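You operate a simulated robot arm through the tools that you are given. There is no shell and no other tool. Be economical: measure what you need, move in short steps, check, and stop when the job is done.

You are at the controls of a simulated robot arm. One attempt, no reset.

## Task
Brush grease on the patch of the metre rule and shut both clamp levers.
Fine: grease from the flat tin; the brush goes back in its pot. A coat counts when it lies all over at full strength: go over it till it gets no stronger.

The check looks at the end state, three seconds after you hand in, the way a careful person would. Anything else that was tipped, shoved, dropped, spilled or broken makes it a failure.

## Robot
A 6-joint arm with a two-finger parallel gripper on a trunk, on a base that drives. Base frame: it is fixed to the floor where the robot stands at the start and does not move with it; the origin is under the middle of the robot, x ahead of it, y to its left, z up. Lengths are in mm, angles in degrees, forces in N, time in s.
With the tool pointing down near the work surface it reaches from about 100 to 720 mm from the robot's upright axis, wherever it stands. Its first joint turns from -166.0 to 166.0 degrees. Places, roughly: black clamp lever [500, 1400, 1000]; black pot [1400, 0, 900]; brush [1500, 0, 1000]; flat grease tin [1250, 250, 1000]; folded wiper [1250, 0, 750]; patch on the metre rule [300, 1400, 900]; red clamp lever [-400, 1900, 1000]; tester rocker [-100, 1800, 1000]. Payload 3.91 kg.
Tool frame: the origin (TCP) lies between the finger pads and is the grasp point; the fingertips stand 30 mm ahead of it; z points along the fingers, y is the line along which they close. The gripper opens to 110 mm. The fingers are 20 mm wide and 10 mm thick; the gripper's body (48 by 112 mm) begins 55 mm behind the TCP.
Orientation is told as [roll, pitch, yaw] about the base's x, y, z axes, in that order, counted from this pose: with the fingers straight down and closing along the base's y, the tool's x points along the base's -x, its y along +y and its z along -z.

## Interface
- The arm moves only by the tool apply_moves. Its argument "series" is a list of rows, each a list of 7 numbers: the opening, from 0 (shut) to 1 (fully open), then the shift along the tool's x, y, z in mm, then the turn, a rotation vector about the tool's x, y, z in degrees. In form: [[gripper, tx, ty, tz, rx, ry, rz], ...]. A call has 1 to 12 rows; each row shifts and turns the commanded pose from where the row before left it, along the tool's axes as they then stand. Each row takes 0.2 s and may step no farther than 50 mm and 8.6 degrees from the row before; otherwise, or with a gripper value out of range, the whole call is refused. A pose out of reach is approached as far as the arm can. The call stops where the force on the tool passes 60 N (or 10 N more than at its start, if that is more) or the arm is blocked; 0.2 s more then pass. The fingers move at their own pace (about 45 mm/s each) and stop on an object; they squeeze with about 28 N. The grip force told is the motor's: it shows also when the fingers shut on nothing. Time passes only in rows, and 0.2 s behind the last, so rows that do not move let the fingers close. The reply holds the time, the measured pose of the TCP, the force on the tool along the base axes, the opening and the grip force, in the units named above and with some noise, with the torque about the TCP (base axes, N m) and any sound that the robot's microphone picked up.
- Cameras (640 x 400 px; columns grow to the right, rows downward): "scene" is now at [34.4, 151.1, 1422]; the picture's right is [-0.10, -0.99, 0.00], its down [-0.36, 0.04, -0.93] and it looks along [0.93, -0.10, -0.37] (base axes); focal length 282 px, centre (320, 200). "wrist" rides on the gripper at [71, 22, -107] in the tool frame; the picture's right is [-0.29, 0.96, 0.00], its down [-0.76, -0.23, -0.61] and it looks along [-0.58, -0.18, 0.79] (tool axes); focal length 243 px, centre (320, 200). There is no depth. A picture from a camera that has moved, and an enlarged one, comes with that camera's place and axes in the base frame and with its lens. The place of the scene camera against the robot may be out by one fixed shift of up to 12 mm in any direction.
- snapshot(camera): a new picture of that camera. It takes no simulated time.
- slide_trunk(by): slides the trunk up (or, below 0, down) by that many mm; the arm and the scene camera ride with it, the base frame stays. It gives what a move gives, with no picture.
- drive_base(legs): drives the robot by 1 to 6 legs, each [ahead, left, turn to the left] in mm, mm and degrees, along the robot's own axes; the way and the turn of a leg run together, so that a leg with both is an arc; at most 1500 mm and 180 degrees a leg. The arm and the cameras ride along, it lands a little off, and it stops where it bumps. It gives what a move gives.
- turn_head(pan, tilt): turns the head with the scene camera to pan (to the left, within 86 degrees either way) and tilt (down, from -29 to 69), counted from straight ahead of the robot. It gives what a move gives.
- enlarge(camera, box): a new picture of the part [left, top, right, bottom] of that camera's present view, enlarged. It takes no simulated time.
- job_done(): hands the job in; it is judged then, once.

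Go step by step. Nothing tells you exact positions but the pictures and the camera data: compare them with the known pose of the tool, close in by small moves and look again before you grip or let go. The budget is 120 turns and 78 pictures, counting those below and the enlarged ones. Unless the task says otherwise, let go and move clear before handing in, and close with one line.

The tools are called by a JSON object that holds its "op" and its "data". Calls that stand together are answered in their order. apply_moves: Moves the arm, as the interface text tells. Its arguments: {"type":"object","properties":{"series":{"type":"array"}},"required":["series"]} The other tools are called the same way: slide_trunk (by) slides the trunk up or down; drive_base (legs) drives the base; turn_head (pan, tilt) turns the head that bears the scene camera; snapshot (camera) takes a picture; enlarge (camera, box) takes an enlarged picture of a part of a camera's view; job_done () hands the job in.

At the start:

```text
time_s: 0.0
position: [393.9, 54.2, 1170.8]
ee_rot: [0.0, 0.1, 0.0]
ft_force: [-0.2, 0.2, -0.2]
moment: [0.02, 0.0, -0.02]
finger_gap: 109.9
finger_force: 0.0
trunk travel left (down, up): [-346.0, 244.0]
robot x, y, heading: [-1.5, -1.4, -0.1]
head pan, tilt: [-5.9, 21.4]
```

scene: 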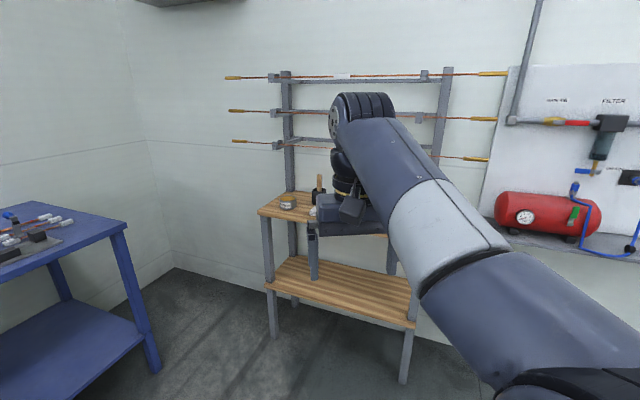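
wrist: 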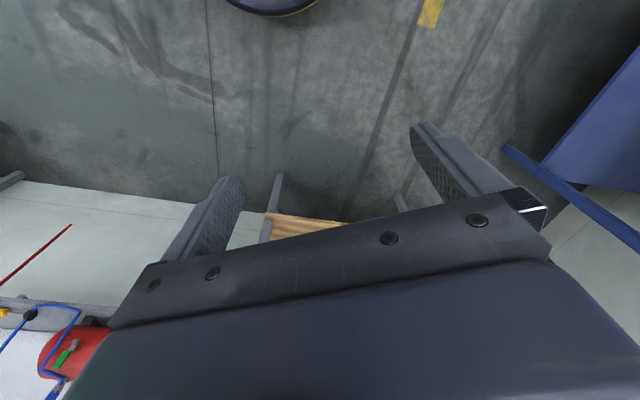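

I see a wooden shelf ahead with the tin and the brush pot, and a blue table to the left holding the clamps. First I look at both more closely.

{"op": "enlarge", "data": {"camera": "scene", "box": [240, 150, 400, 250]}}

{"op": "turn_head", "data": {"pan": 80, "tilt": 20}}

{"op": "snapshot", "data": {"camera": "scene"}}

```text
4.00 times, centred on (320, 200) of scene
camera zoom: at [34.4, 151.1, 1422.0], right [-0.1, -0.99, 0.0], down [-0.36, 0.04, -0.93], along [0.93, -0.1, -0.37], focal length 1129 px, centre (320, 200)
```

zoom: 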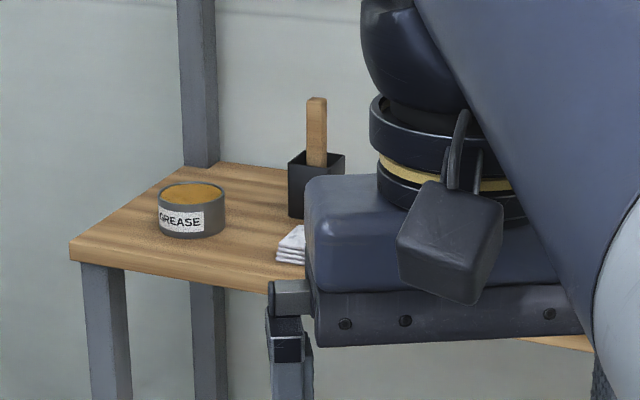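

```text
time_s: 1.6
position: [394.4, 53.5, 1171.5]
ee_rot: [0.0, 0.0, -0.1]
ft_force: [-0.5, 0.5, -0.1]
moment: [0.0, 0.0, 0.01]
finger_gap: 110.1
finger_force: 0.0
trunk travel left (down, up): [-346.0, 244.0]
robot x, y, heading: [-1.8, -1.2, -0.2]
head pan, tilt: [80.0, 20.0]
```

```text
74 pictures are left
camera scene: at [-41.8, 252.4, 1424.3], right [0.98, -0.17, 0.0], down [-0.06, -0.34, -0.94], along [0.16, 0.93, -0.34], focal length 282 px, centre (320, 200)
```

scene: 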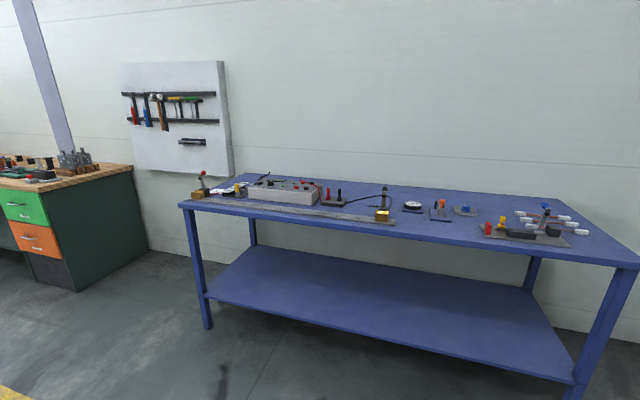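

{"op": "enlarge", "data": {"camera": "scene", "box": [180, 160, 292, 230]}}

{"op": "enlarge", "data": {"camera": "scene", "box": [290, 165, 402, 235]}}

```text
5.71 times, centred on (236, 195) of scene
camera zoom: at [-41.8, 252.4, 1424.3], right [0.98, -0.17, 0.0], down [-0.06, -0.34, -0.94], along [0.16, 0.93, -0.34], focal length 1613 px, centre (800, 229)
```

zoom: 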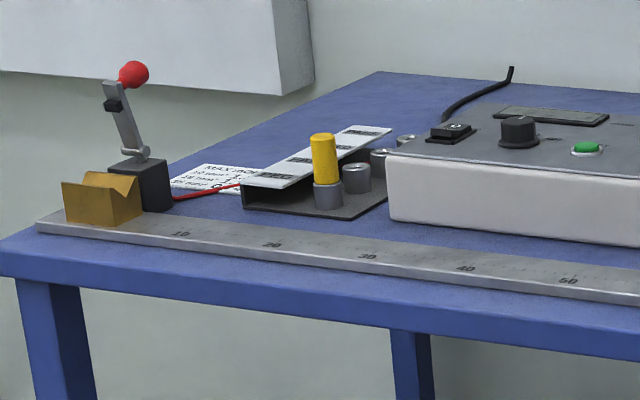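

```text
5.71 times, centred on (346, 200) of scene
camera zoom: at [-41.8, 252.4, 1424.3], right [0.98, -0.17, 0.0], down [-0.06, -0.34, -0.94], along [0.16, 0.93, -0.34], focal length 1613 px, centre (171, 200)
```

zoom: 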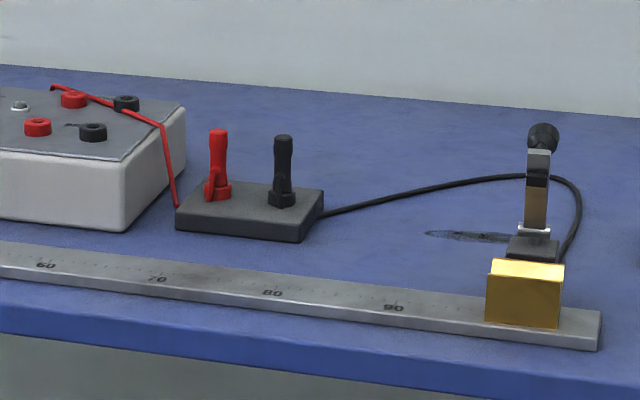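

The clamps sit at the two ends of the rule, each with a raised lever. I first drive up to the shelf to get a second view of the brush, pot and tin.

{"op": "drive_base", "data": {"legs": [[550, 0, 0]]}}

{"op": "turn_head", "data": {"pan": 0, "tilt": 40}}

{"op": "snapshot", "data": {"camera": "scene"}}

{"op": "snapshot", "data": {"camera": "wrist"}}

```text
time_s: 4.8
position: [946.3, 51.8, 1171.7]
ee_rot: [0.0, -0.1, -0.2]
ft_force: [0.2, -0.5, 0.7]
moment: [-0.01, -0.04, 0.02]
finger_gap: 110.3
finger_force: 0.1
trunk travel left (down, up): [-346.0, 244.0]
robot x, y, heading: [555.0, -1.9, -0.1]
head pan, tilt: [80.0, 20.0]
```

```text
time_s: 6.3
position: [947.3, 51.9, 1170.9]
ee_rot: [0.0, 0.0, -0.2]
ft_force: [-0.3, 0.1, 0.2]
moment: [0.01, -0.03, 0.04]
finger_gap: 110.4
finger_force: 0.0
trunk travel left (down, up): [-346.0, 244.0]
robot x, y, heading: [553.0, -2.0, -0.2]
head pan, tilt: [0.0, 40.0]
```

```text
71 pictures are left
camera scene: at [581.1, 159.6, 1392.9], right [0.0, -1.0, 0.0], down [-0.64, 0.0, -0.77], along [0.77, 0.0, -0.64], focal length 282 px, centre (320, 200)
```

scene: 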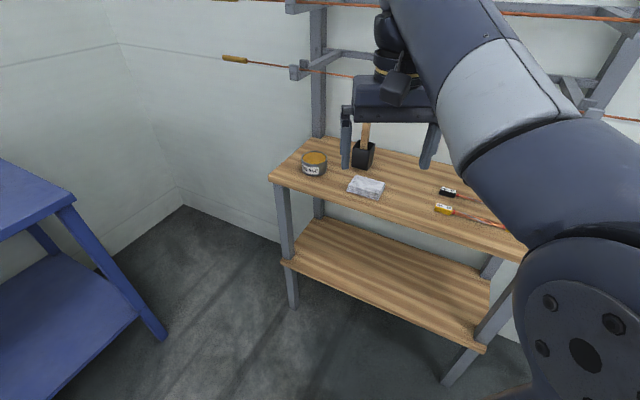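

```text
70 pictures are left
camera wrist: at [876.4, 72.4, 1279.4], right [0.29, 0.96, 0.0], down [0.76, -0.23, 0.61], along [0.58, -0.18, -0.79], focal length 243 px, centre (320, 200)
```

wrist: 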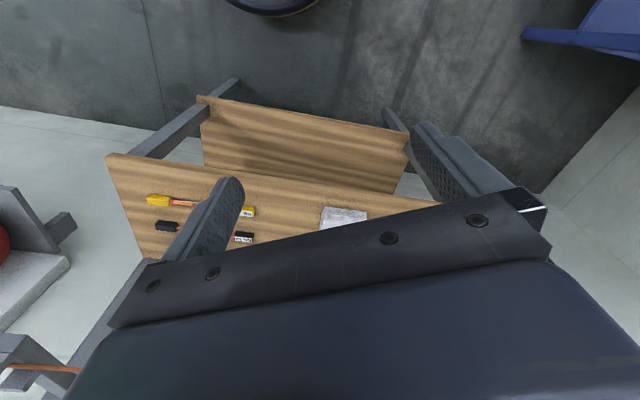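

The shelf seems to stand turned about 27° to the robot, and the pot is near (1409, 9). The rails may overhang it, so I move in to face the shelf and look again.

{"op": "drive_base", "data": {"legs": [[300, 320, 0], [0, 0, -27]]}}

{"op": "turn_head", "data": {"pan": 0, "tilt": 35}}

{"op": "snapshot", "data": {"camera": "scene"}}

{"op": "snapshot", "data": {"camera": "wrist"}}

```text
time_s: 10.3
position: [1224.7, 181.5, 1171.9]
ee_rot: [0.0, 0.0, -27.4]
ft_force: [0.4, 0.5, -0.2]
moment: [-0.02, 0.0, -0.01]
finger_gap: 109.8
finger_force: 0.1
trunk travel left (down, up): [-346.0, 244.0]
robot x, y, heading: [850.6, 316.6, -27.1]
head pan, tilt: [0.0, 40.0]
```

```text
time_s: 11.0
position: [1224.8, 180.6, 1171.1]
ee_rot: [0.0, 0.0, -27.2]
ft_force: [-0.6, 0.7, 0.7]
moment: [-0.03, 0.01, 0.01]
finger_gap: 109.8
finger_force: 0.1
trunk travel left (down, up): [-346.0, 244.0]
robot x, y, heading: [852.6, 315.2, -27.1]
head pan, tilt: [0.0, 35.0]
```

```text
69 pictures are left
camera scene: at [947.0, 445.0, 1400.4], right [-0.46, -0.89, 0.0], down [-0.51, 0.26, -0.82], along [0.73, -0.38, -0.57], focal length 282 px, centre (320, 200)
```

scene: 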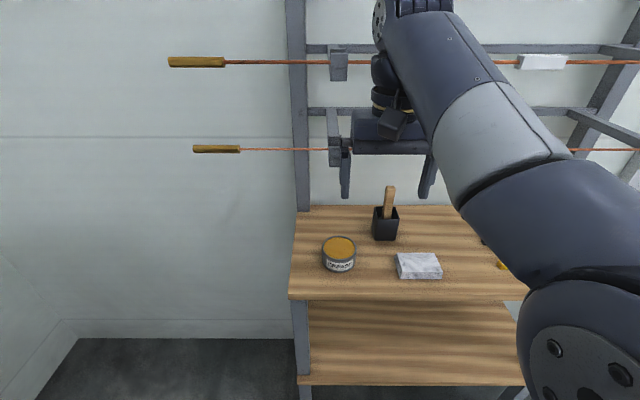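

```text
68 pictures are left
camera wrist: at [1171.3, 232.5, 1279.4], right [0.7, 0.72, 0.0], down [0.57, -0.55, 0.61], along [0.44, -0.42, -0.79], focal length 243 px, centre (320, 200)
```

wrist: 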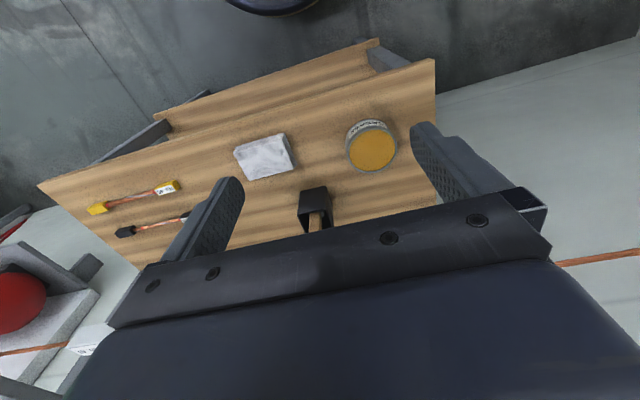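

The shelf is square to me now; I put the pot rim near (1331, 72, 1001) and the brush top near z 1070. A copper rail hangs in front of and above the pot, so I'll come in level from below it. I back off, lower and pitch the tool forward.

{"op": "apply_moves", "data": {"series": [[1, 50, 0, 40, 0, 0, 0], [1, 50, 0, 40, 0, 0, 0], [1, 0, 0, 20, 0, 0, 0], [1, 0, 0, 0, 0, -8.5, 0], [1, 0, 0, 0, 0, -8.5, 0], [1, 0, 0, 0, 0, -8.5, 0], [1, 0, 0, 0, 0, -8.5, 0], [1, 0, 0, 0, 0, -8.5, 0], [1, 0, 0, 0, 0, -8.5, 0], [1, 0, 0, 0, 0, -8.5, 0], [1, 0, 0, 0, 0, -8.5, 0], [1, 0, 0, 0, 0, -8.5, 0]]}}

{"op": "snapshot", "data": {"camera": "wrist"}}

{"op": "snapshot", "data": {"camera": "scene"}}

```text
refused: row 1 steps farther than a row can; nothing moved
```

```text
67 pictures are left
camera wrist: at [1171.3, 232.5, 1279.4], right [0.7, 0.72, 0.0], down [0.57, -0.55, 0.61], along [0.44, -0.42, -0.79], focal length 243 px, centre (320, 200)
```

wrist: 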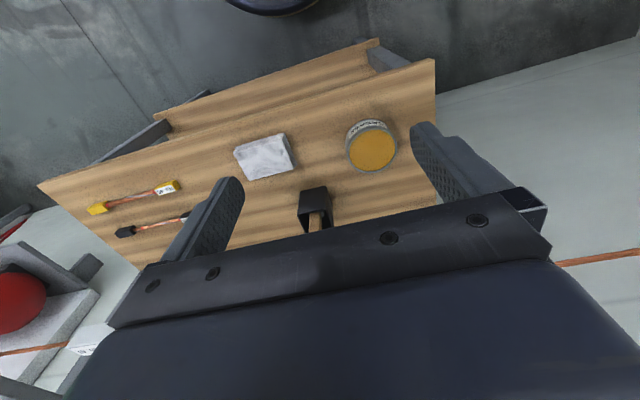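

```text
66 pictures are left
camera scene: at [947.0, 445.0, 1400.4], right [-0.46, -0.89, 0.0], down [-0.51, 0.26, -0.82], along [0.73, -0.38, -0.57], focal length 282 px, centre (320, 200)
```

scene: 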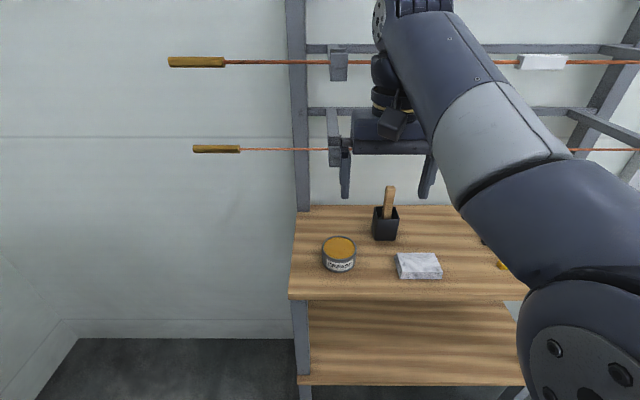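

The row was too long (combined step over 50 mm), so nothing moved. I repeat it with smaller steps.

{"op": "apply_moves", "data": {"series": [[1, 34, 0, 34, 0, 0, 0], [1, 34, 0, 34, 0, 0, 0], [1, 34, 0, 34, 0, 0, 0], [1, 0, 0, 0, 0, -8.5, 0], [1, 0, 0, 0, 0, -8.5, 0], [1, 0, 0, 0, 0, -8.5, 0], [1, 0, 0, 0, 0, -8.5, 0], [1, 0, 0, 0, 0, -8.5, 0], [1, 0, 0, 0, 0, -8.5, 0], [1, 0, 0, 0, 0, -8.5, 0], [1, 0, 0, 0, 0, -8.5, 0], [1, 0, 0, 0, 0, -8.5, 0]]}}

```text
time_s: 12.7
position: [1159.7, 230.2, 1026.5]
ee_rot: [-5.5, -30.8, -24.1]
ft_force: [0.5, 1.5, 0.4]
moment: [0.0, 0.0, 0.0]
finger_gap: 110.0
finger_force: 0.1
trunk travel left (down, up): [-346.0, 244.0]
robot x, y, heading: [847.8, 312.8, -27.0]
head pan, tilt: [0.0, 35.0]
stopped in row 8: the arm was blocked; the commanded pose is now the measured one
```

The arm was blocked at ~30° pitch, likely because it is folded too near its own axis. I back the base off and look at the pose.

{"op": "drive_base", "data": {"legs": [[-220, 0, 0]]}}

{"op": "apply_moves", "data": {"series": [[1, -40, 0, 10, 0, 0, 0], [1, -40, 0, 10, 0, 0, 0], [1, -40, 0, 10, 0, 0, 0], [1, -40, 0, 10, 0, 0, 0], [1, -20, 0, 30, 0, -8, 0], [1, 0, 0, 0, 0, -8, 0], [1, 0, 0, 0, 0, -8, 0], [1, 0, 0, 0, 0, -8, 0]]}}

{"op": "snapshot", "data": {"camera": "scene"}}

```text
time_s: 14.4
position: [962.5, 329.7, 1029.1]
ee_rot: [-5.4, -30.9, -24.3]
ft_force: [0.0, -0.1, -0.1]
moment: [0.02, -0.02, 0.04]
finger_gap: 110.1
finger_force: 0.0
trunk travel left (down, up): [-346.0, 244.0]
robot x, y, heading: [655.3, 414.4, -27.3]
head pan, tilt: [0.0, 35.0]
```

```text
time_s: 16.2
position: [1131.4, 244.8, 1059.9]
ee_rot: [-9.9, -62.7, -18.1]
ft_force: [1.2, 0.0, 0.9]
moment: [0.01, -0.02, -0.05]
finger_gap: 109.8
finger_force: 0.0
trunk travel left (down, up): [-346.0, 244.0]
robot x, y, heading: [656.1, 414.3, -27.4]
head pan, tilt: [0.0, 35.0]
```

```text
65 pictures are left
camera scene: at [751.2, 546.3, 1400.5], right [-0.46, -0.89, 0.0], down [-0.51, 0.26, -0.82], along [0.73, -0.38, -0.57], focal length 282 px, centre (320, 200)
```

scene: 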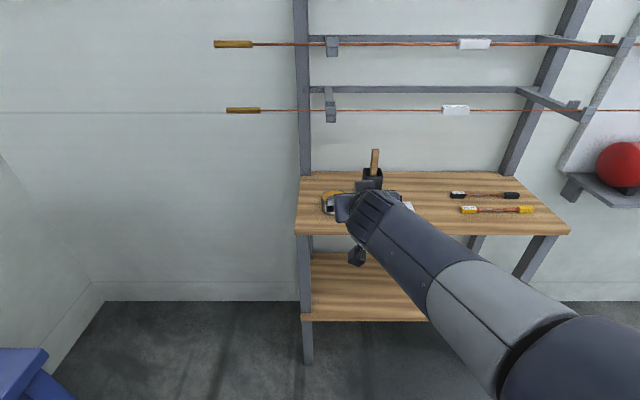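

The tool now points forward and down about 27°, below the rails. I take a wrist view to triangulate the brush with wrist data alone.

{"op": "apply_moves", "data": {"series": [[1, 0, 0, 0, 0, 0, 5.1]]}}

{"op": "snapshot", "data": {"camera": "wrist"}}

```text
time_s: 16.6
position: [1133.3, 244.8, 1060.0]
ee_rot: [-0.1, -63.1, -29.5]
ft_force: [0.2, 0.5, -0.4]
moment: [0.01, 0.0, 0.03]
finger_gap: 110.1
finger_force: 0.1
trunk travel left (down, up): [-346.0, 244.0]
robot x, y, heading: [653.9, 413.1, -27.5]
head pan, tilt: [0.0, 35.0]
```

```text
64 pictures are left
camera wrist: at [1032.5, 325.1, 1045.9], right [0.59, 0.77, 0.26], down [-0.29, -0.1, 0.95], along [0.76, -0.63, 0.16], focal length 243 px, centre (320, 200)
```

wrist: 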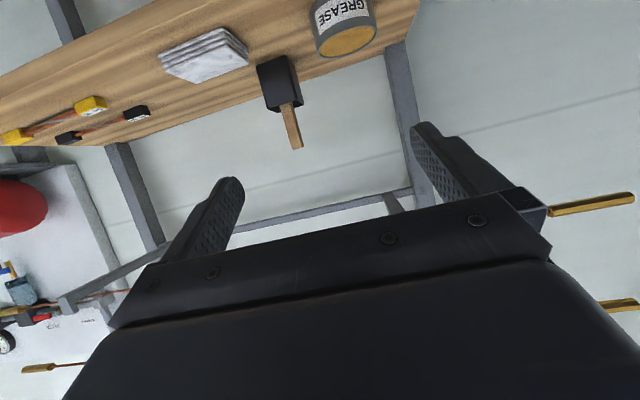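

The wrist view gives the brush top at about z 1015 and plan position (1403, −3), with the pot rim at z ~936. I drive 200 mm closer and line up sideways.

{"op": "drive_base", "data": {"legs": [[200, 0, 0]]}}

{"op": "apply_moves", "data": {"series": [[1, 0, -45, 20, 0, 0, 0], [1, 0, -45, 20, 0, 0, 0], [1, 0, 0, 0, 0, 0, 0]]}}

{"op": "snapshot", "data": {"camera": "wrist"}}

{"op": "snapshot", "data": {"camera": "scene"}}

```text
time_s: 18.2
position: [1310.0, 151.2, 1061.2]
ee_rot: [-0.2, -63.1, -29.4]
ft_force: [0.4, -0.2, 0.6]
moment: [0.03, 0.01, 0.0]
finger_gap: 109.8
finger_force: 0.1
trunk travel left (down, up): [-346.0, 244.0]
robot x, y, heading: [832.2, 323.6, -27.5]
head pan, tilt: [0.0, 35.0]
```

```text
time_s: 19.0
position: [1296.1, 53.9, 1043.1]
ee_rot: [-0.1, -63.1, -29.6]
ft_force: [0.0, 0.3, -0.8]
moment: [0.02, 0.0, 0.01]
finger_gap: 110.2
finger_force: 0.1
trunk travel left (down, up): [-346.0, 244.0]
robot x, y, heading: [830.0, 325.0, -27.3]
head pan, tilt: [0.0, 35.0]
```

```text
63 pictures are left
camera wrist: at [1195.7, 134.6, 1027.8], right [0.59, 0.77, 0.26], down [-0.29, -0.1, 0.95], along [0.76, -0.63, 0.16], focal length 243 px, centre (320, 200)
```

wrist: 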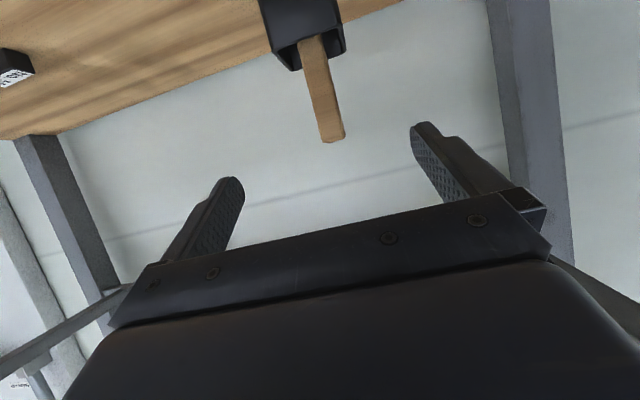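

```text
62 pictures are left
camera scene: at [929.2, 453.6, 1400.5], right [-0.46, -0.89, 0.0], down [-0.51, 0.26, -0.82], along [0.73, -0.38, -0.57], focal length 282 px, centre (320, 200)
```

scene: 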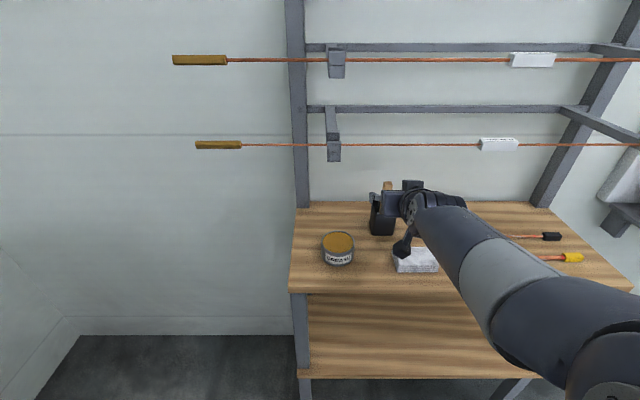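

The wrist pair puts the handle top at about (1371, 21, 1016). I advance partway and check.

{"op": "apply_moves", "data": {"series": [[1, 5, 4, 30, 0, 0, 0], [1, 7, 4, 25, 0, 0, 0], [1, 0, 0, 0, 0, 0, 0]]}}

{"op": "snapshot", "data": {"camera": "wrist"}}

```text
time_s: 19.8
position: [1337.0, 40.4, 1007.4]
ee_rot: [-0.2, -63.1, -29.3]
ft_force: [0.2, -0.7, 0.1]
moment: [-0.01, -0.02, -0.02]
finger_gap: 109.8
finger_force: 0.0
trunk travel left (down, up): [-346.0, 244.0]
robot x, y, heading: [832.6, 324.3, -27.4]
head pan, tilt: [0.0, 35.0]
```

```text
61 pictures are left
camera wrist: at [1238.2, 121.1, 992.3], right [0.59, 0.77, 0.26], down [-0.29, -0.1, 0.95], along [0.76, -0.63, 0.16], focal length 243 px, centre (320, 200)
```

wrist: 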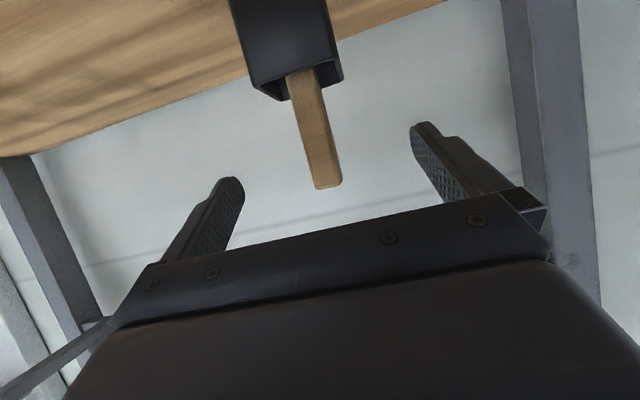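

The handle top is now estimated at (1386, 10, 1015), and it is centred between the fingers. I advance most of the rest and look.

{"op": "apply_moves", "data": {"series": [[1, -2, -1, 25, 0, 0, 0], [1, -2, -1, 20, 0, 0, 0], [1, 0, 0, 0, 0, 0, 0]]}}

{"op": "snapshot", "data": {"camera": "wrist"}}

{"op": "enlarge", "data": {"camera": "scene", "box": [320, 150, 480, 250]}}

```text
time_s: 20.6
position: [1373.7, 17.4, 990.0]
ee_rot: [-0.2, -63.1, -29.4]
ft_force: [-0.2, 0.4, -0.9]
moment: [0.02, -0.01, -0.02]
finger_gap: 110.1
finger_force: 0.0
trunk travel left (down, up): [-346.0, 244.0]
robot x, y, heading: [833.7, 324.1, -27.4]
head pan, tilt: [0.0, 35.0]
```

```text
60 pictures are left
camera wrist: at [1273.5, 99.2, 975.1], right [0.59, 0.77, 0.26], down [-0.28, -0.1, 0.95], along [0.76, -0.63, 0.16], focal length 243 px, centre (320, 200)
```

wrist: 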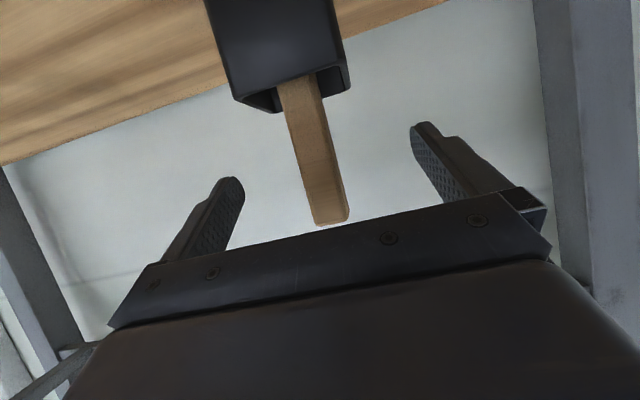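

```text
4.00 times, centred on (400, 200) of scene
camera zoom: at [929.3, 453.7, 1400.4], right [-0.46, -0.89, 0.0], down [-0.51, 0.26, -0.82], along [0.73, -0.38, -0.57], focal length 1129 px, centre (0, 200)
```

zoom: 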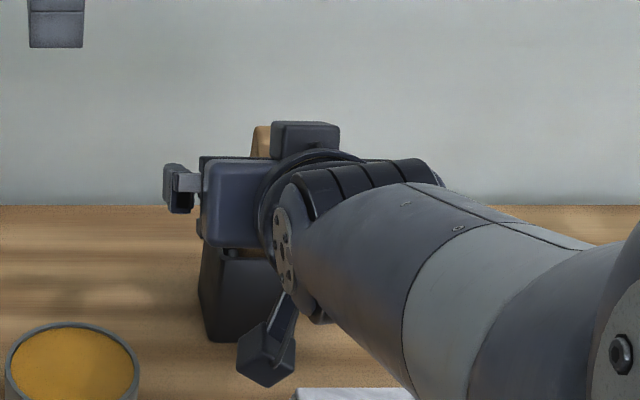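

The handle is centred and about 25 mm ahead of the grasp point. I move the last bit and close.

{"op": "apply_moves", "data": {"series": [[1, -4, 0, 14, 0, 0, 0], [1, -5, 0, 14, 0, 0, 0], [1, 0, 0, 0, 0, 0, 0], [0.5, 0, 0, 0, 0, 0, 0], [0.3, 0, 0, 0, 0, 0, 0], [0, 0, 0, 0, 0, 0, 0], [0, 0, 0, 0, 0, 0, 0], [0, 0, 0, 0, 0, 0, 0]]}}

{"op": "snapshot", "data": {"camera": "wrist"}}

```text
time_s: 22.4
position: [1398.7, 3.6, 984.5]
ee_rot: [-0.2, -63.1, -29.4]
ft_force: [-0.3, -0.5, 0.2]
moment: [-0.03, 0.01, 0.0]
finger_gap: 21.8
finger_force: 17.5
trunk travel left (down, up): [-346.0, 244.0]
robot x, y, heading: [830.2, 325.2, -27.4]
head pan, tilt: [0.0, 35.0]
```

```text
58 pictures are left
camera wrist: at [1298.8, 85.3, 970.3], right [0.59, 0.77, 0.26], down [-0.28, -0.1, 0.95], along [0.76, -0.63, 0.16], focal length 243 px, centre (320, 200)
```

wrist: 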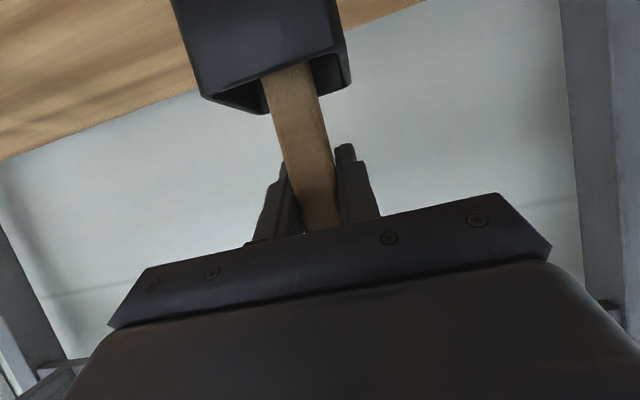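

The brush is gripped, but the rail (about z 1186, in front of the pot) would catch the wrist if I lifted at this pitch. I open, level the tool to about −79° around the handle, and regrip.

{"op": "apply_moves", "data": {"series": [[0.45, 0, 0, 0, 0, 0, 0], [0.45, 0, 0, 0, 0, 0, 0], [0.45, 0, 0, 0, 0, 0, 0], [0.45, 0, 0, 0, 0, -8, 0], [0.45, 0, 0, 0, 0, -8, 0], [0.45, 0, 0, 0, 0, 0, 0]]}}

{"op": "snapshot", "data": {"camera": "wrist"}}

{"op": "enlarge", "data": {"camera": "scene", "box": [300, 110, 524, 250]}}

```text
time_s: 23.8
position: [1399.4, 4.6, 985.6]
ee_rot: [-0.5, -79.0, -29.1]
ft_force: [-0.3, -0.7, 0.3]
moment: [0.0, -0.01, 0.02]
finger_gap: 49.5
finger_force: 0.0
trunk travel left (down, up): [-346.0, 244.0]
robot x, y, heading: [832.5, 324.4, -27.4]
head pan, tilt: [0.0, 35.0]
```

```text
57 pictures are left
camera wrist: at [1307.2, 80.7, 936.2], right [0.52, 0.81, 0.28], down [-0.51, 0.02, 0.86], along [0.69, -0.59, 0.42], focal length 243 px, centre (320, 200)
```

wrist: 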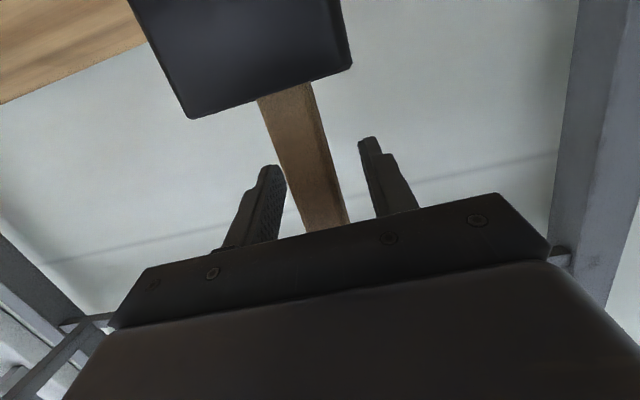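

```text
2.86 times, centred on (412, 180) of scene
camera zoom: at [929.2, 453.8, 1400.5], right [-0.46, -0.89, 0.0], down [-0.51, 0.26, -0.82], along [0.73, -0.38, -0.57], focal length 806 px, centre (57, 257)
```

zoom: 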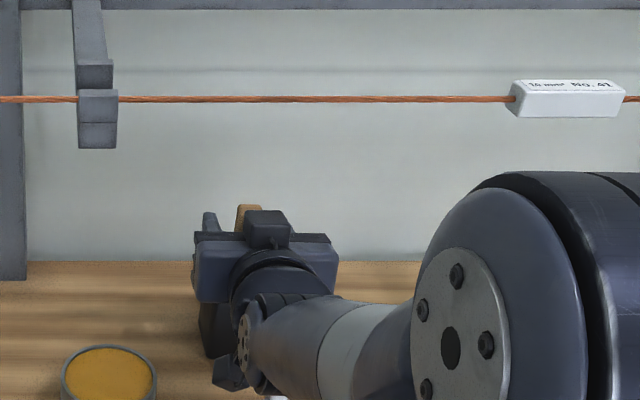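

Hand top now looks well under the rail. I grip the handle and lift straight up with the trunk.

{"op": "apply_moves", "data": {"series": [[0.2, 0, 0, 0, 0, 0, 0], [0, 0, 0, 0, 0, 0, 0], [0, 0, 0, 0, 0, 0, 0], [0, 0, 0, 0, 0, 0, 0]]}}

{"op": "slide_trunk", "data": {"by": 50}}

{"op": "enlarge", "data": {"camera": "scene", "box": [300, 130, 524, 270]}}

{"op": "snapshot", "data": {"camera": "wrist"}}

```text
time_s: 24.8
position: [1400.2, 4.3, 985.4]
ee_rot: [-0.5, -79.1, -29.1]
ft_force: [0.4, 0.1, 0.3]
moment: [0.01, -0.01, 0.01]
finger_gap: 21.2
finger_force: 27.7
trunk travel left (down, up): [-346.0, 244.0]
robot x, y, heading: [827.8, 322.6, -27.6]
head pan, tilt: [0.0, 35.0]
```

```text
time_s: 25.8
position: [1400.0, 3.7, 1036.1]
ee_rot: [-0.5, -79.1, -29.0]
ft_force: [0.4, -0.6, -0.2]
moment: [0.01, -0.03, 0.02]
finger_gap: 21.2
finger_force: 27.3
trunk travel left (down, up): [-396.0, 194.0]
robot x, y, heading: [832.7, 323.4, -27.5]
head pan, tilt: [0.0, 35.0]
```

```text
2.86 times, centred on (412, 200) of scene
camera zoom: at [929.2, 453.8, 1450.5], right [-0.46, -0.89, 0.0], down [-0.51, 0.26, -0.82], along [0.73, -0.38, -0.57], focal length 806 px, centre (57, 200)
```

zoom: 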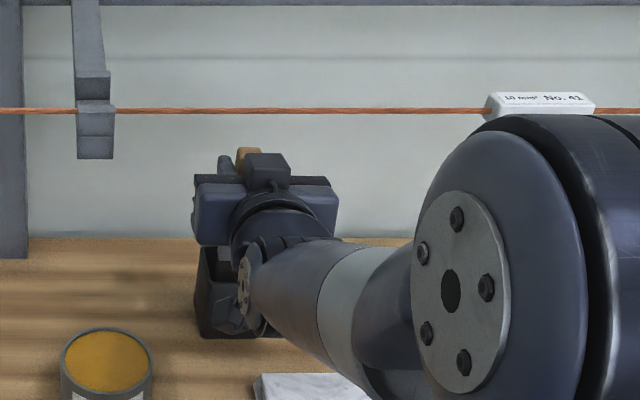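

```text
54 pictures are left
camera wrist: at [1307.2, 80.7, 986.3], right [0.52, 0.81, 0.28], down [-0.51, 0.02, 0.86], along [0.69, -0.59, 0.42], focal length 243 px, centre (320, 200)
```

wrist: 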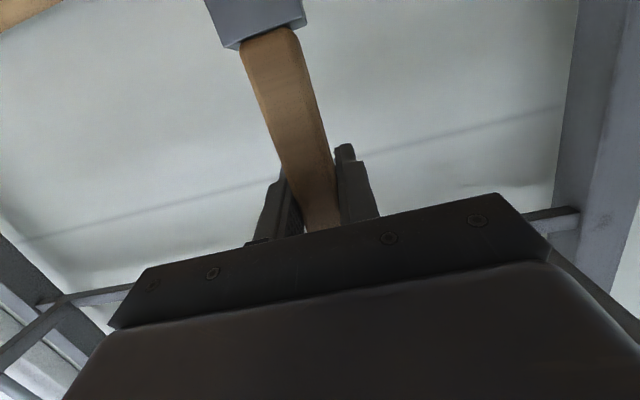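

The ferrule is emerging from the pot. I lift 32 mm more and check the gap to the rail.

{"op": "slide_trunk", "data": {"by": 32}}

{"op": "enlarge", "data": {"camera": "scene", "box": [300, 130, 524, 270]}}

{"op": "snapshot", "data": {"camera": "wrist"}}

```text
time_s: 26.5
position: [1398.9, 2.7, 1067.4]
ee_rot: [-0.5, -79.1, -29.1]
ft_force: [0.3, 0.7, -0.8]
moment: [0.03, -0.04, 0.03]
finger_gap: 21.3
finger_force: 28.1
trunk travel left (down, up): [-428.0, 162.0]
robot x, y, heading: [834.0, 322.7, -27.3]
head pan, tilt: [0.0, 35.0]
```

```text
2.86 times, centred on (412, 200) of scene
camera zoom: at [929.2, 453.8, 1482.5], right [-0.46, -0.89, 0.0], down [-0.51, 0.26, -0.82], along [0.73, -0.38, -0.57], focal length 806 px, centre (57, 200)
```

zoom: 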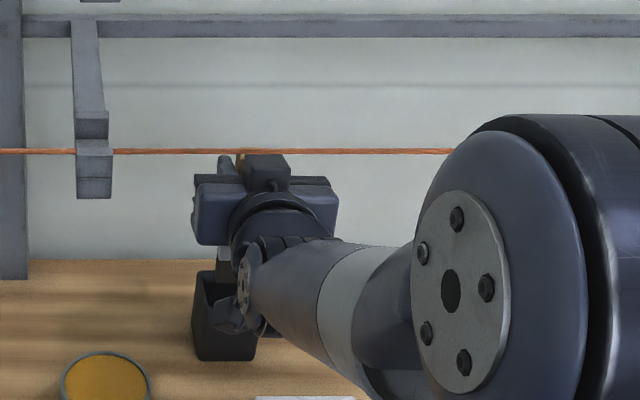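

```text
52 pictures are left
camera wrist: at [1307.2, 80.7, 1018.3], right [0.52, 0.81, 0.28], down [-0.51, 0.02, 0.86], along [0.69, -0.59, 0.42], focal length 243 px, centre (320, 200)
```

wrist: 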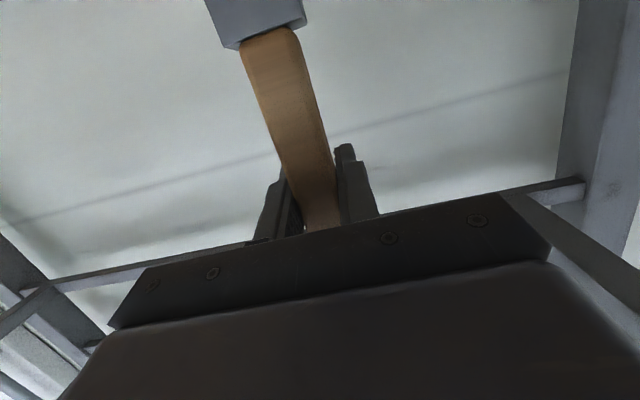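

{"op": "enlarge", "data": {"camera": "scene", "box": [352, 175, 416, 215]}}

```text
10.00 times, centred on (384, 195) of scene
camera zoom: at [929.2, 453.8, 1482.5], right [-0.46, -0.89, 0.0], down [-0.51, 0.26, -0.82], along [0.73, -0.38, -0.57], focal length 2823 px, centre (-320, 250)
```

zoom: 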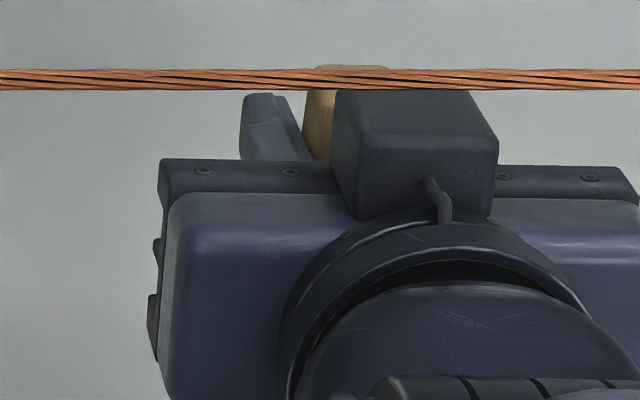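

{"op": "enlarge", "data": {"camera": "scene", "box": [352, 205, 432, 255]}}

```text
8.00 times, centred on (392, 230) of scene
camera zoom: at [929.2, 453.8, 1482.5], right [-0.46, -0.89, 0.0], down [-0.51, 0.26, -0.82], along [0.73, -0.38, -0.57], focal length 2258 px, centre (-256, -40)
```

zoom: 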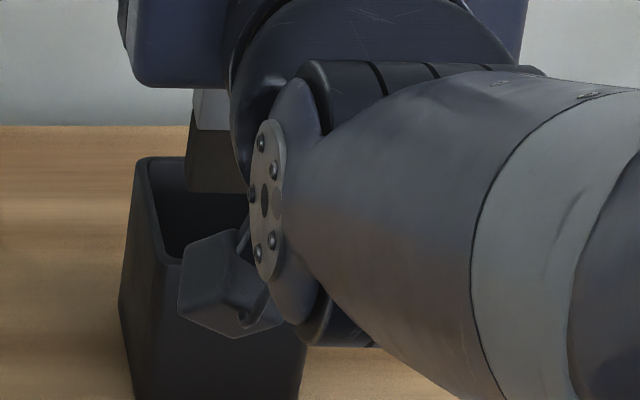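

The bristles just clear the rim, but the box on top of the gripper is nearly at rail height, so I must not pull straight back here. I raise 10 mm more, slide right past the pot parallel to the rail, then lower before retreating.

{"op": "slide_trunk", "data": {"by": 10}}

{"op": "drive_base", "data": {"legs": [[0, -95, 0]]}}

{"op": "snapshot", "data": {"camera": "scene"}}

```text
time_s: 27.1
position: [1399.7, 5.1, 1077.3]
ee_rot: [-0.5, -79.2, -29.0]
ft_force: [0.4, -0.2, -0.9]
moment: [0.0, 0.01, -0.02]
finger_gap: 21.2
finger_force: 28.2
trunk travel left (down, up): [-438.0, 152.0]
robot x, y, heading: [832.8, 328.5, -27.6]
head pan, tilt: [0.0, 35.0]
```

```text
time_s: 28.2
position: [1356.2, -78.9, 1078.3]
ee_rot: [-0.6, -79.1, -28.9]
ft_force: [-0.1, -0.6, -0.6]
moment: [-0.03, -0.02, 0.04]
finger_gap: 21.5
finger_force: 27.5
trunk travel left (down, up): [-438.0, 152.0]
robot x, y, heading: [789.0, 238.9, -27.5]
head pan, tilt: [0.0, 35.0]
```

```text
49 pictures are left
camera scene: at [885.3, 369.7, 1492.5], right [-0.46, -0.89, 0.0], down [-0.51, 0.26, -0.82], along [0.73, -0.38, -0.57], focal length 282 px, centre (320, 200)
```

scene: 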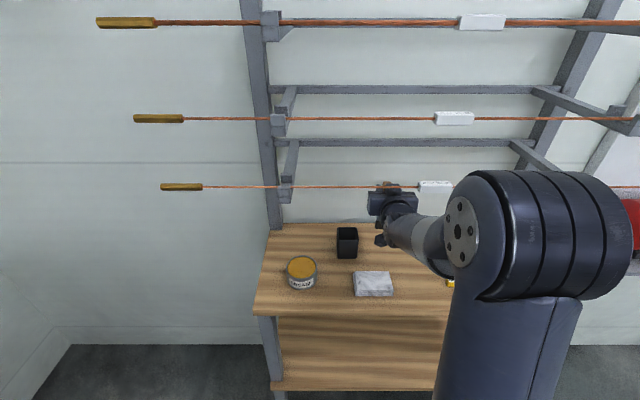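

The brush is out and beside the pot, everything upright. I lower 35 mm, back out under the rail, shift left in front of the tin (centre about (1363, 167), top z ~903) and come forward a bit.

{"op": "slide_trunk", "data": {"by": -35}}

{"op": "drive_base", "data": {"legs": [[-250, 0, 0], [0, 222, 0]]}}

{"op": "snapshot", "data": {"camera": "scene"}}

{"op": "snapshot", "data": {"camera": "wrist"}}

```text
time_s: 29.0
position: [1356.5, -78.1, 1042.6]
ee_rot: [-0.4, -79.2, -29.1]
ft_force: [-0.1, 0.0, -1.0]
moment: [0.01, -0.01, 0.01]
finger_gap: 21.5
finger_force: 28.5
trunk travel left (down, up): [-403.0, 187.0]
robot x, y, heading: [787.9, 240.6, -27.5]
head pan, tilt: [0.0, 35.0]
```

```text
time_s: 32.1
position: [1232.4, 232.3, 1043.7]
ee_rot: [-0.3, -79.2, -29.0]
ft_force: [0.7, -1.2, -0.2]
moment: [0.04, -0.02, -0.01]
finger_gap: 21.3
finger_force: 28.4
trunk travel left (down, up): [-403.0, 187.0]
robot x, y, heading: [660.7, 548.3, -27.3]
head pan, tilt: [0.0, 35.0]
```

```text
48 pictures are left
camera scene: at [762.1, 681.3, 1457.5], right [-0.46, -0.89, 0.0], down [-0.51, 0.26, -0.82], along [0.73, -0.38, -0.57], focal length 282 px, centre (320, 200)
```

scene: 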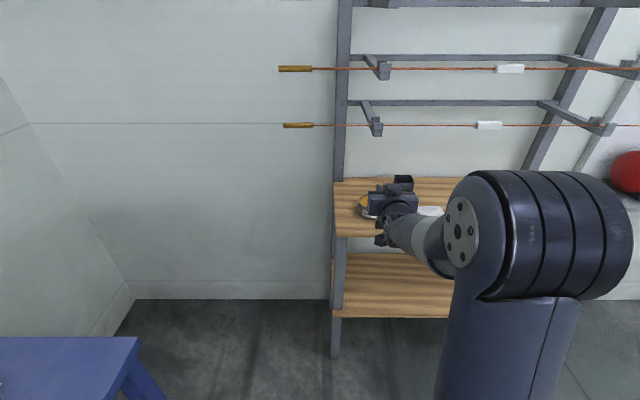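

```text
47 pictures are left
camera wrist: at [1140.9, 309.1, 993.3], right [0.52, 0.81, 0.28], down [-0.51, 0.02, 0.86], along [0.69, -0.59, 0.42], focal length 243 px, centre (320, 200)
```

wrist: 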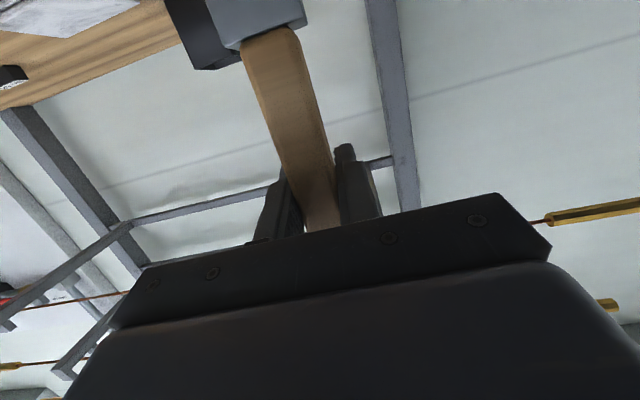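

The brush is in line with the tin, 146 mm short. I drive forward over it and look before dipping.

{"op": "drive_base", "data": {"legs": [[144, 0, 0]]}}

{"op": "enlarge", "data": {"camera": "scene", "box": [320, 150, 480, 250]}}

```text
time_s: 33.5
position: [1362.5, 166.9, 1041.6]
ee_rot: [-0.4, -79.1, -28.9]
ft_force: [-1.0, -0.9, -0.4]
moment: [0.07, 0.01, 0.0]
finger_gap: 21.1
finger_force: 28.0
trunk travel left (down, up): [-403.0, 187.0]
robot x, y, heading: [792.6, 484.7, -27.5]
head pan, tilt: [0.0, 35.0]
```

```text
4.00 times, centred on (400, 200) of scene
camera zoom: at [891.2, 614.8, 1457.4], right [-0.46, -0.89, 0.0], down [-0.51, 0.26, -0.82], along [0.73, -0.38, -0.57], focal length 1129 px, centre (0, 200)
```

zoom: 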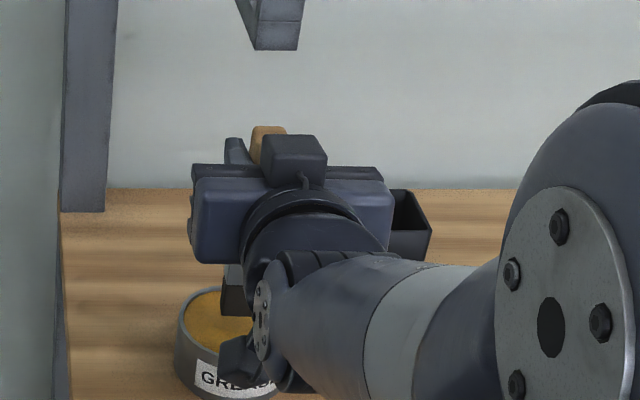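

The bristles hang over the grease. I lower in small steps and watch the force.

{"op": "apply_moves", "data": {"series": [[0, 9.8, 0, 6, 0, 0, 0], [0, 9.8, 0, 1.9, 0, 0, 0], [0, 4.9, 0, 0.9, 0, 0, 0], [0, 4.9, 0, 0.9, 0, 0, 0], [0, 0, 0, 0, 0, 0, 0]]}}

{"op": "enlarge", "data": {"camera": "scene", "box": [340, 180, 420, 230]}}

```text
time_s: 34.7
position: [1367.4, 165.6, 1018.6]
ee_rot: [-0.6, -79.9, -28.9]
ft_force: [0.9, -2.3, 35.7]
moment: [-0.06, 0.03, 0.03]
finger_gap: 21.1
finger_force: 27.9
trunk travel left (down, up): [-403.0, 187.0]
robot x, y, heading: [797.1, 483.6, -27.3]
head pan, tilt: [0.0, 35.0]
```

```text
8.00 times, centred on (380, 205) of scene
camera zoom: at [888.9, 616.1, 1457.7], right [-0.46, -0.89, 0.0], down [-0.51, 0.26, -0.82], along [0.73, -0.38, -0.57], focal length 2258 px, centre (-160, 160)
```

zoom: 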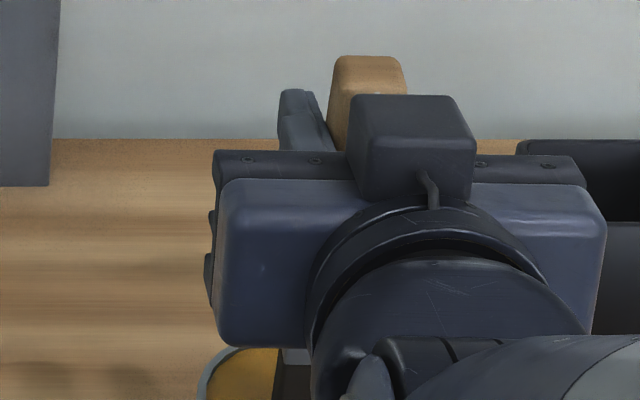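

Contact at about 36 N with TCP z 1018.6. I back off to a light press and check the force and the brush.

{"op": "apply_moves", "data": {"series": [[0, -5, 0, -1, 0, 0, 0], [0, 0, 0, 0, 0, 0, 0]]}}

{"op": "enlarge", "data": {"camera": "scene", "box": [340, 210, 420, 260]}}

{"op": "snapshot", "data": {"camera": "wrist"}}

```text
time_s: 35.3
position: [1366.8, 164.8, 1018.8]
ee_rot: [-0.5, -79.3, -29.0]
ft_force: [6.8, -2.8, 18.9]
moment: [-0.29, -0.56, 0.03]
finger_gap: 21.1
finger_force: 28.3
trunk travel left (down, up): [-403.0, 187.0]
robot x, y, heading: [794.8, 481.6, -27.6]
head pan, tilt: [0.0, 35.0]
```

```text
8.00 times, centred on (380, 235) of scene
camera zoom: at [890.6, 615.3, 1457.3], right [-0.46, -0.89, 0.0], down [-0.51, 0.26, -0.82], along [0.73, -0.38, -0.57], focal length 2258 px, centre (-160, -80)
```

zoom: 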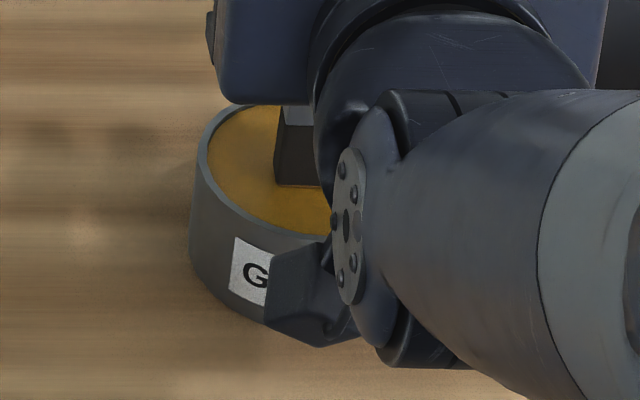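

```text
43 pictures are left
camera wrist: at [1273.6, 241.4, 968.7], right [0.52, 0.81, 0.28], down [-0.51, 0.02, 0.86], along [0.69, -0.59, 0.42], focal length 243 px, centre (320, 200)
```

wrist: 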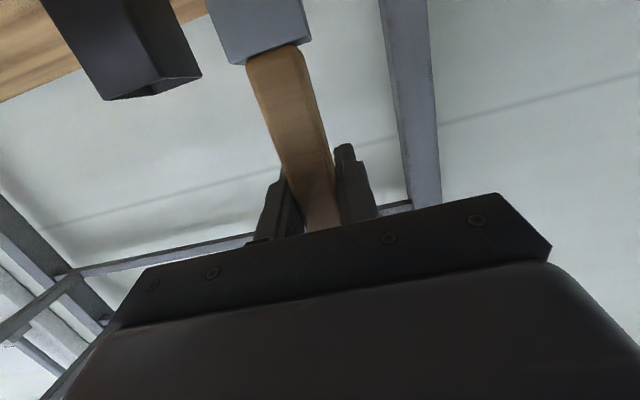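

The brush sits in the grease inside the tin. I lift straight up and check the bristles are coated.

{"op": "apply_moves", "data": {"series": [[0, -9.8, 0, -1.9, 0, 0, 0], [0, -14.7, 0, -2.8, 0, 0, 0], [0, -14.7, 0, -2.8, 0, 0, 0], [0, 0, 0, 0, 0, 0, 0]]}}

{"op": "enlarge", "data": {"camera": "scene", "box": [340, 200, 420, 250]}}

```text
time_s: 36.3
position: [1366.0, 164.7, 1055.2]
ee_rot: [-0.5, -78.9, -28.9]
ft_force: [0.2, -0.3, -0.1]
moment: [-0.01, -0.03, -0.02]
finger_gap: 21.2
finger_force: 28.1
trunk travel left (down, up): [-403.0, 187.0]
robot x, y, heading: [795.1, 484.4, -27.2]
head pan, tilt: [0.0, 35.0]
```

```text
8.00 times, centred on (380, 225) of scene
camera zoom: at [891.1, 614.9, 1457.4], right [-0.46, -0.89, 0.0], down [-0.51, 0.26, -0.82], along [0.73, -0.38, -0.57], focal length 2258 px, centre (-160, 0)
```

zoom: 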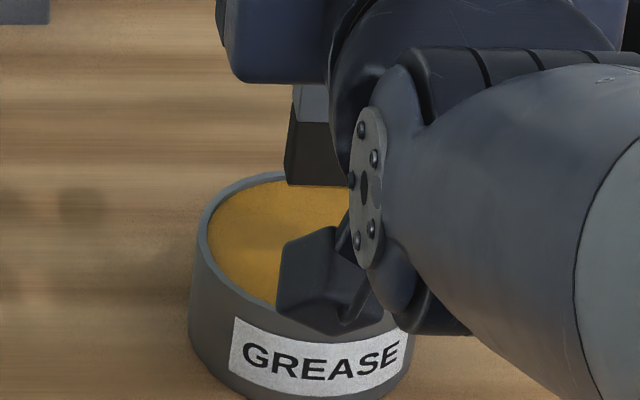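

The brush has been in the grease. I now back away and drive over to face the blue table (rule near its front edge, facing heading about 64°), staying clear, and look.

{"op": "drive_base", "data": {"legs": [[-300, 0, 0], [-539, -367, 0], [0, 0, 91]]}}

{"op": "slide_trunk", "data": {"by": 60}}

{"op": "snapshot", "data": {"camera": "scene"}}

{"op": "snapshot", "data": {"camera": "wrist"}}

```text
time_s: 45.5
position: [172.7, 1117.8, 1055.9]
ee_rot: [-0.4, -78.9, 63.7]
ft_force: [-0.1, 0.8, -0.8]
moment: [0.01, 0.0, -0.01]
finger_gap: 21.2
finger_force: 27.7
trunk travel left (down, up): [-403.0, 187.0]
robot x, y, heading: [-119.1, 528.7, 65.4]
head pan, tilt: [0.0, 35.0]
```

```text
time_s: 46.5
position: [172.2, 1116.8, 1116.7]
ee_rot: [-0.5, -79.1, 63.8]
ft_force: [-0.2, 0.5, -0.2]
moment: [0.01, 0.03, 0.0]
finger_gap: 21.1
finger_force: 27.6
trunk travel left (down, up): [-463.0, 127.0]
robot x, y, heading: [-122.9, 528.5, 65.6]
head pan, tilt: [0.0, 35.0]
```

```text
41 pictures are left
camera scene: at [-245.5, 627.0, 1517.5], right [0.91, -0.42, 0.0], down [-0.24, -0.52, -0.82], along [0.34, 0.74, -0.57], focal length 282 px, centre (320, 200)
```

scene: 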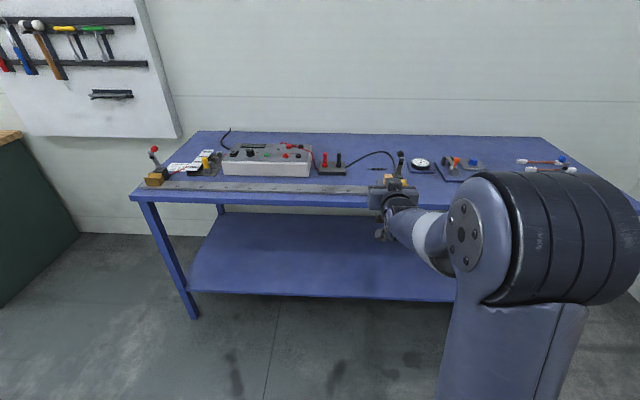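

```text
40 pictures are left
camera wrist: at [98.9, 1019.5, 1067.0], right [-0.83, 0.48, 0.28], down [0.0, -0.51, 0.86], along [0.56, 0.72, 0.42], focal length 243 px, centre (320, 200)
```

wrist: 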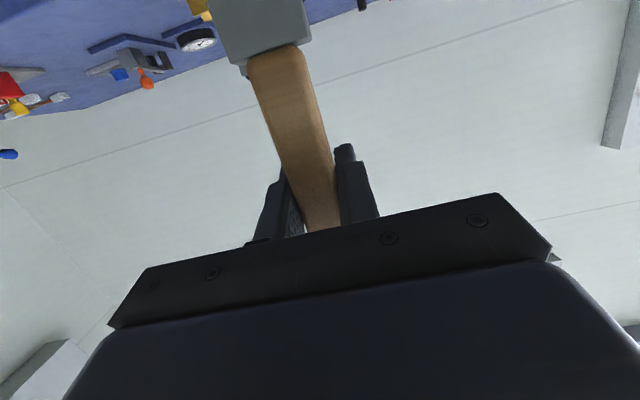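

The table faces me squarely. I enlarge the rule to find the patch and read the tester.

{"op": "enlarge", "data": {"camera": "scene", "box": [300, 145, 412, 215]}}

{"op": "enlarge", "data": {"camera": "scene", "box": [135, 125, 311, 235]}}

```text
5.71 times, centred on (356, 180) of scene
camera zoom: at [-245.5, 627.0, 1517.5], right [0.91, -0.42, 0.0], down [-0.24, -0.52, -0.82], along [0.34, 0.74, -0.57], focal length 1613 px, centre (114, 314)
```

zoom: 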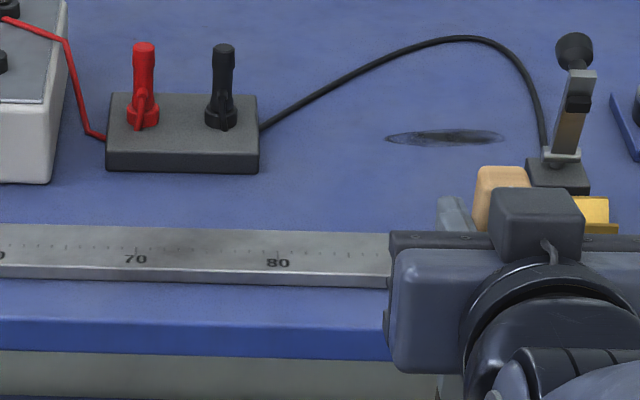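

```text
3.64 times, centred on (223, 180) of scene
camera zoom: at [-245.5, 627.0, 1517.5], right [0.91, -0.42, 0.0], down [-0.24, -0.52, -0.82], along [0.34, 0.74, -0.57], focal length 1026 px, centre (673, 273)
```

zoom: 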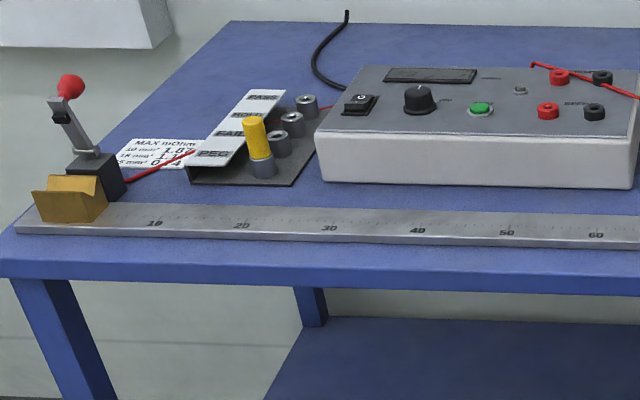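

No patch shows left of the 85 mark, so it must be hidden behind the hand. I shift right a bit to see the rest of the rule.

{"op": "drive_base", "data": {"legs": [[0, -190, 0]]}}

{"op": "enlarge", "data": {"camera": "scene", "box": [260, 145, 388, 225]}}

```text
time_s: 48.1
position: [348.5, 1036.5, 1116.3]
ee_rot: [-0.5, -78.9, 63.6]
ft_force: [-1.1, 0.2, -1.1]
moment: [0.03, 0.01, -0.01]
finger_gap: 21.0
finger_force: 28.0
trunk travel left (down, up): [-463.0, 127.0]
robot x, y, heading: [54.7, 451.3, 65.3]
head pan, tilt: [0.0, 35.0]
```

```text
5.00 times, centred on (324, 185) of scene
camera zoom: at [-70.1, 546.7, 1517.5], right [0.91, -0.42, 0.0], down [-0.24, -0.52, -0.82], along [0.34, 0.74, -0.57], focal length 1411 px, centre (300, 275)
```

zoom: 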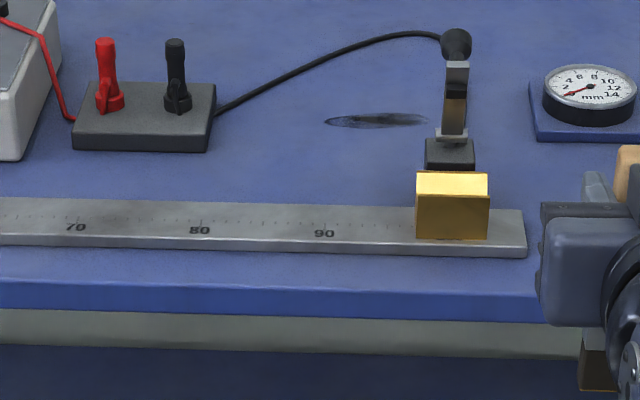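

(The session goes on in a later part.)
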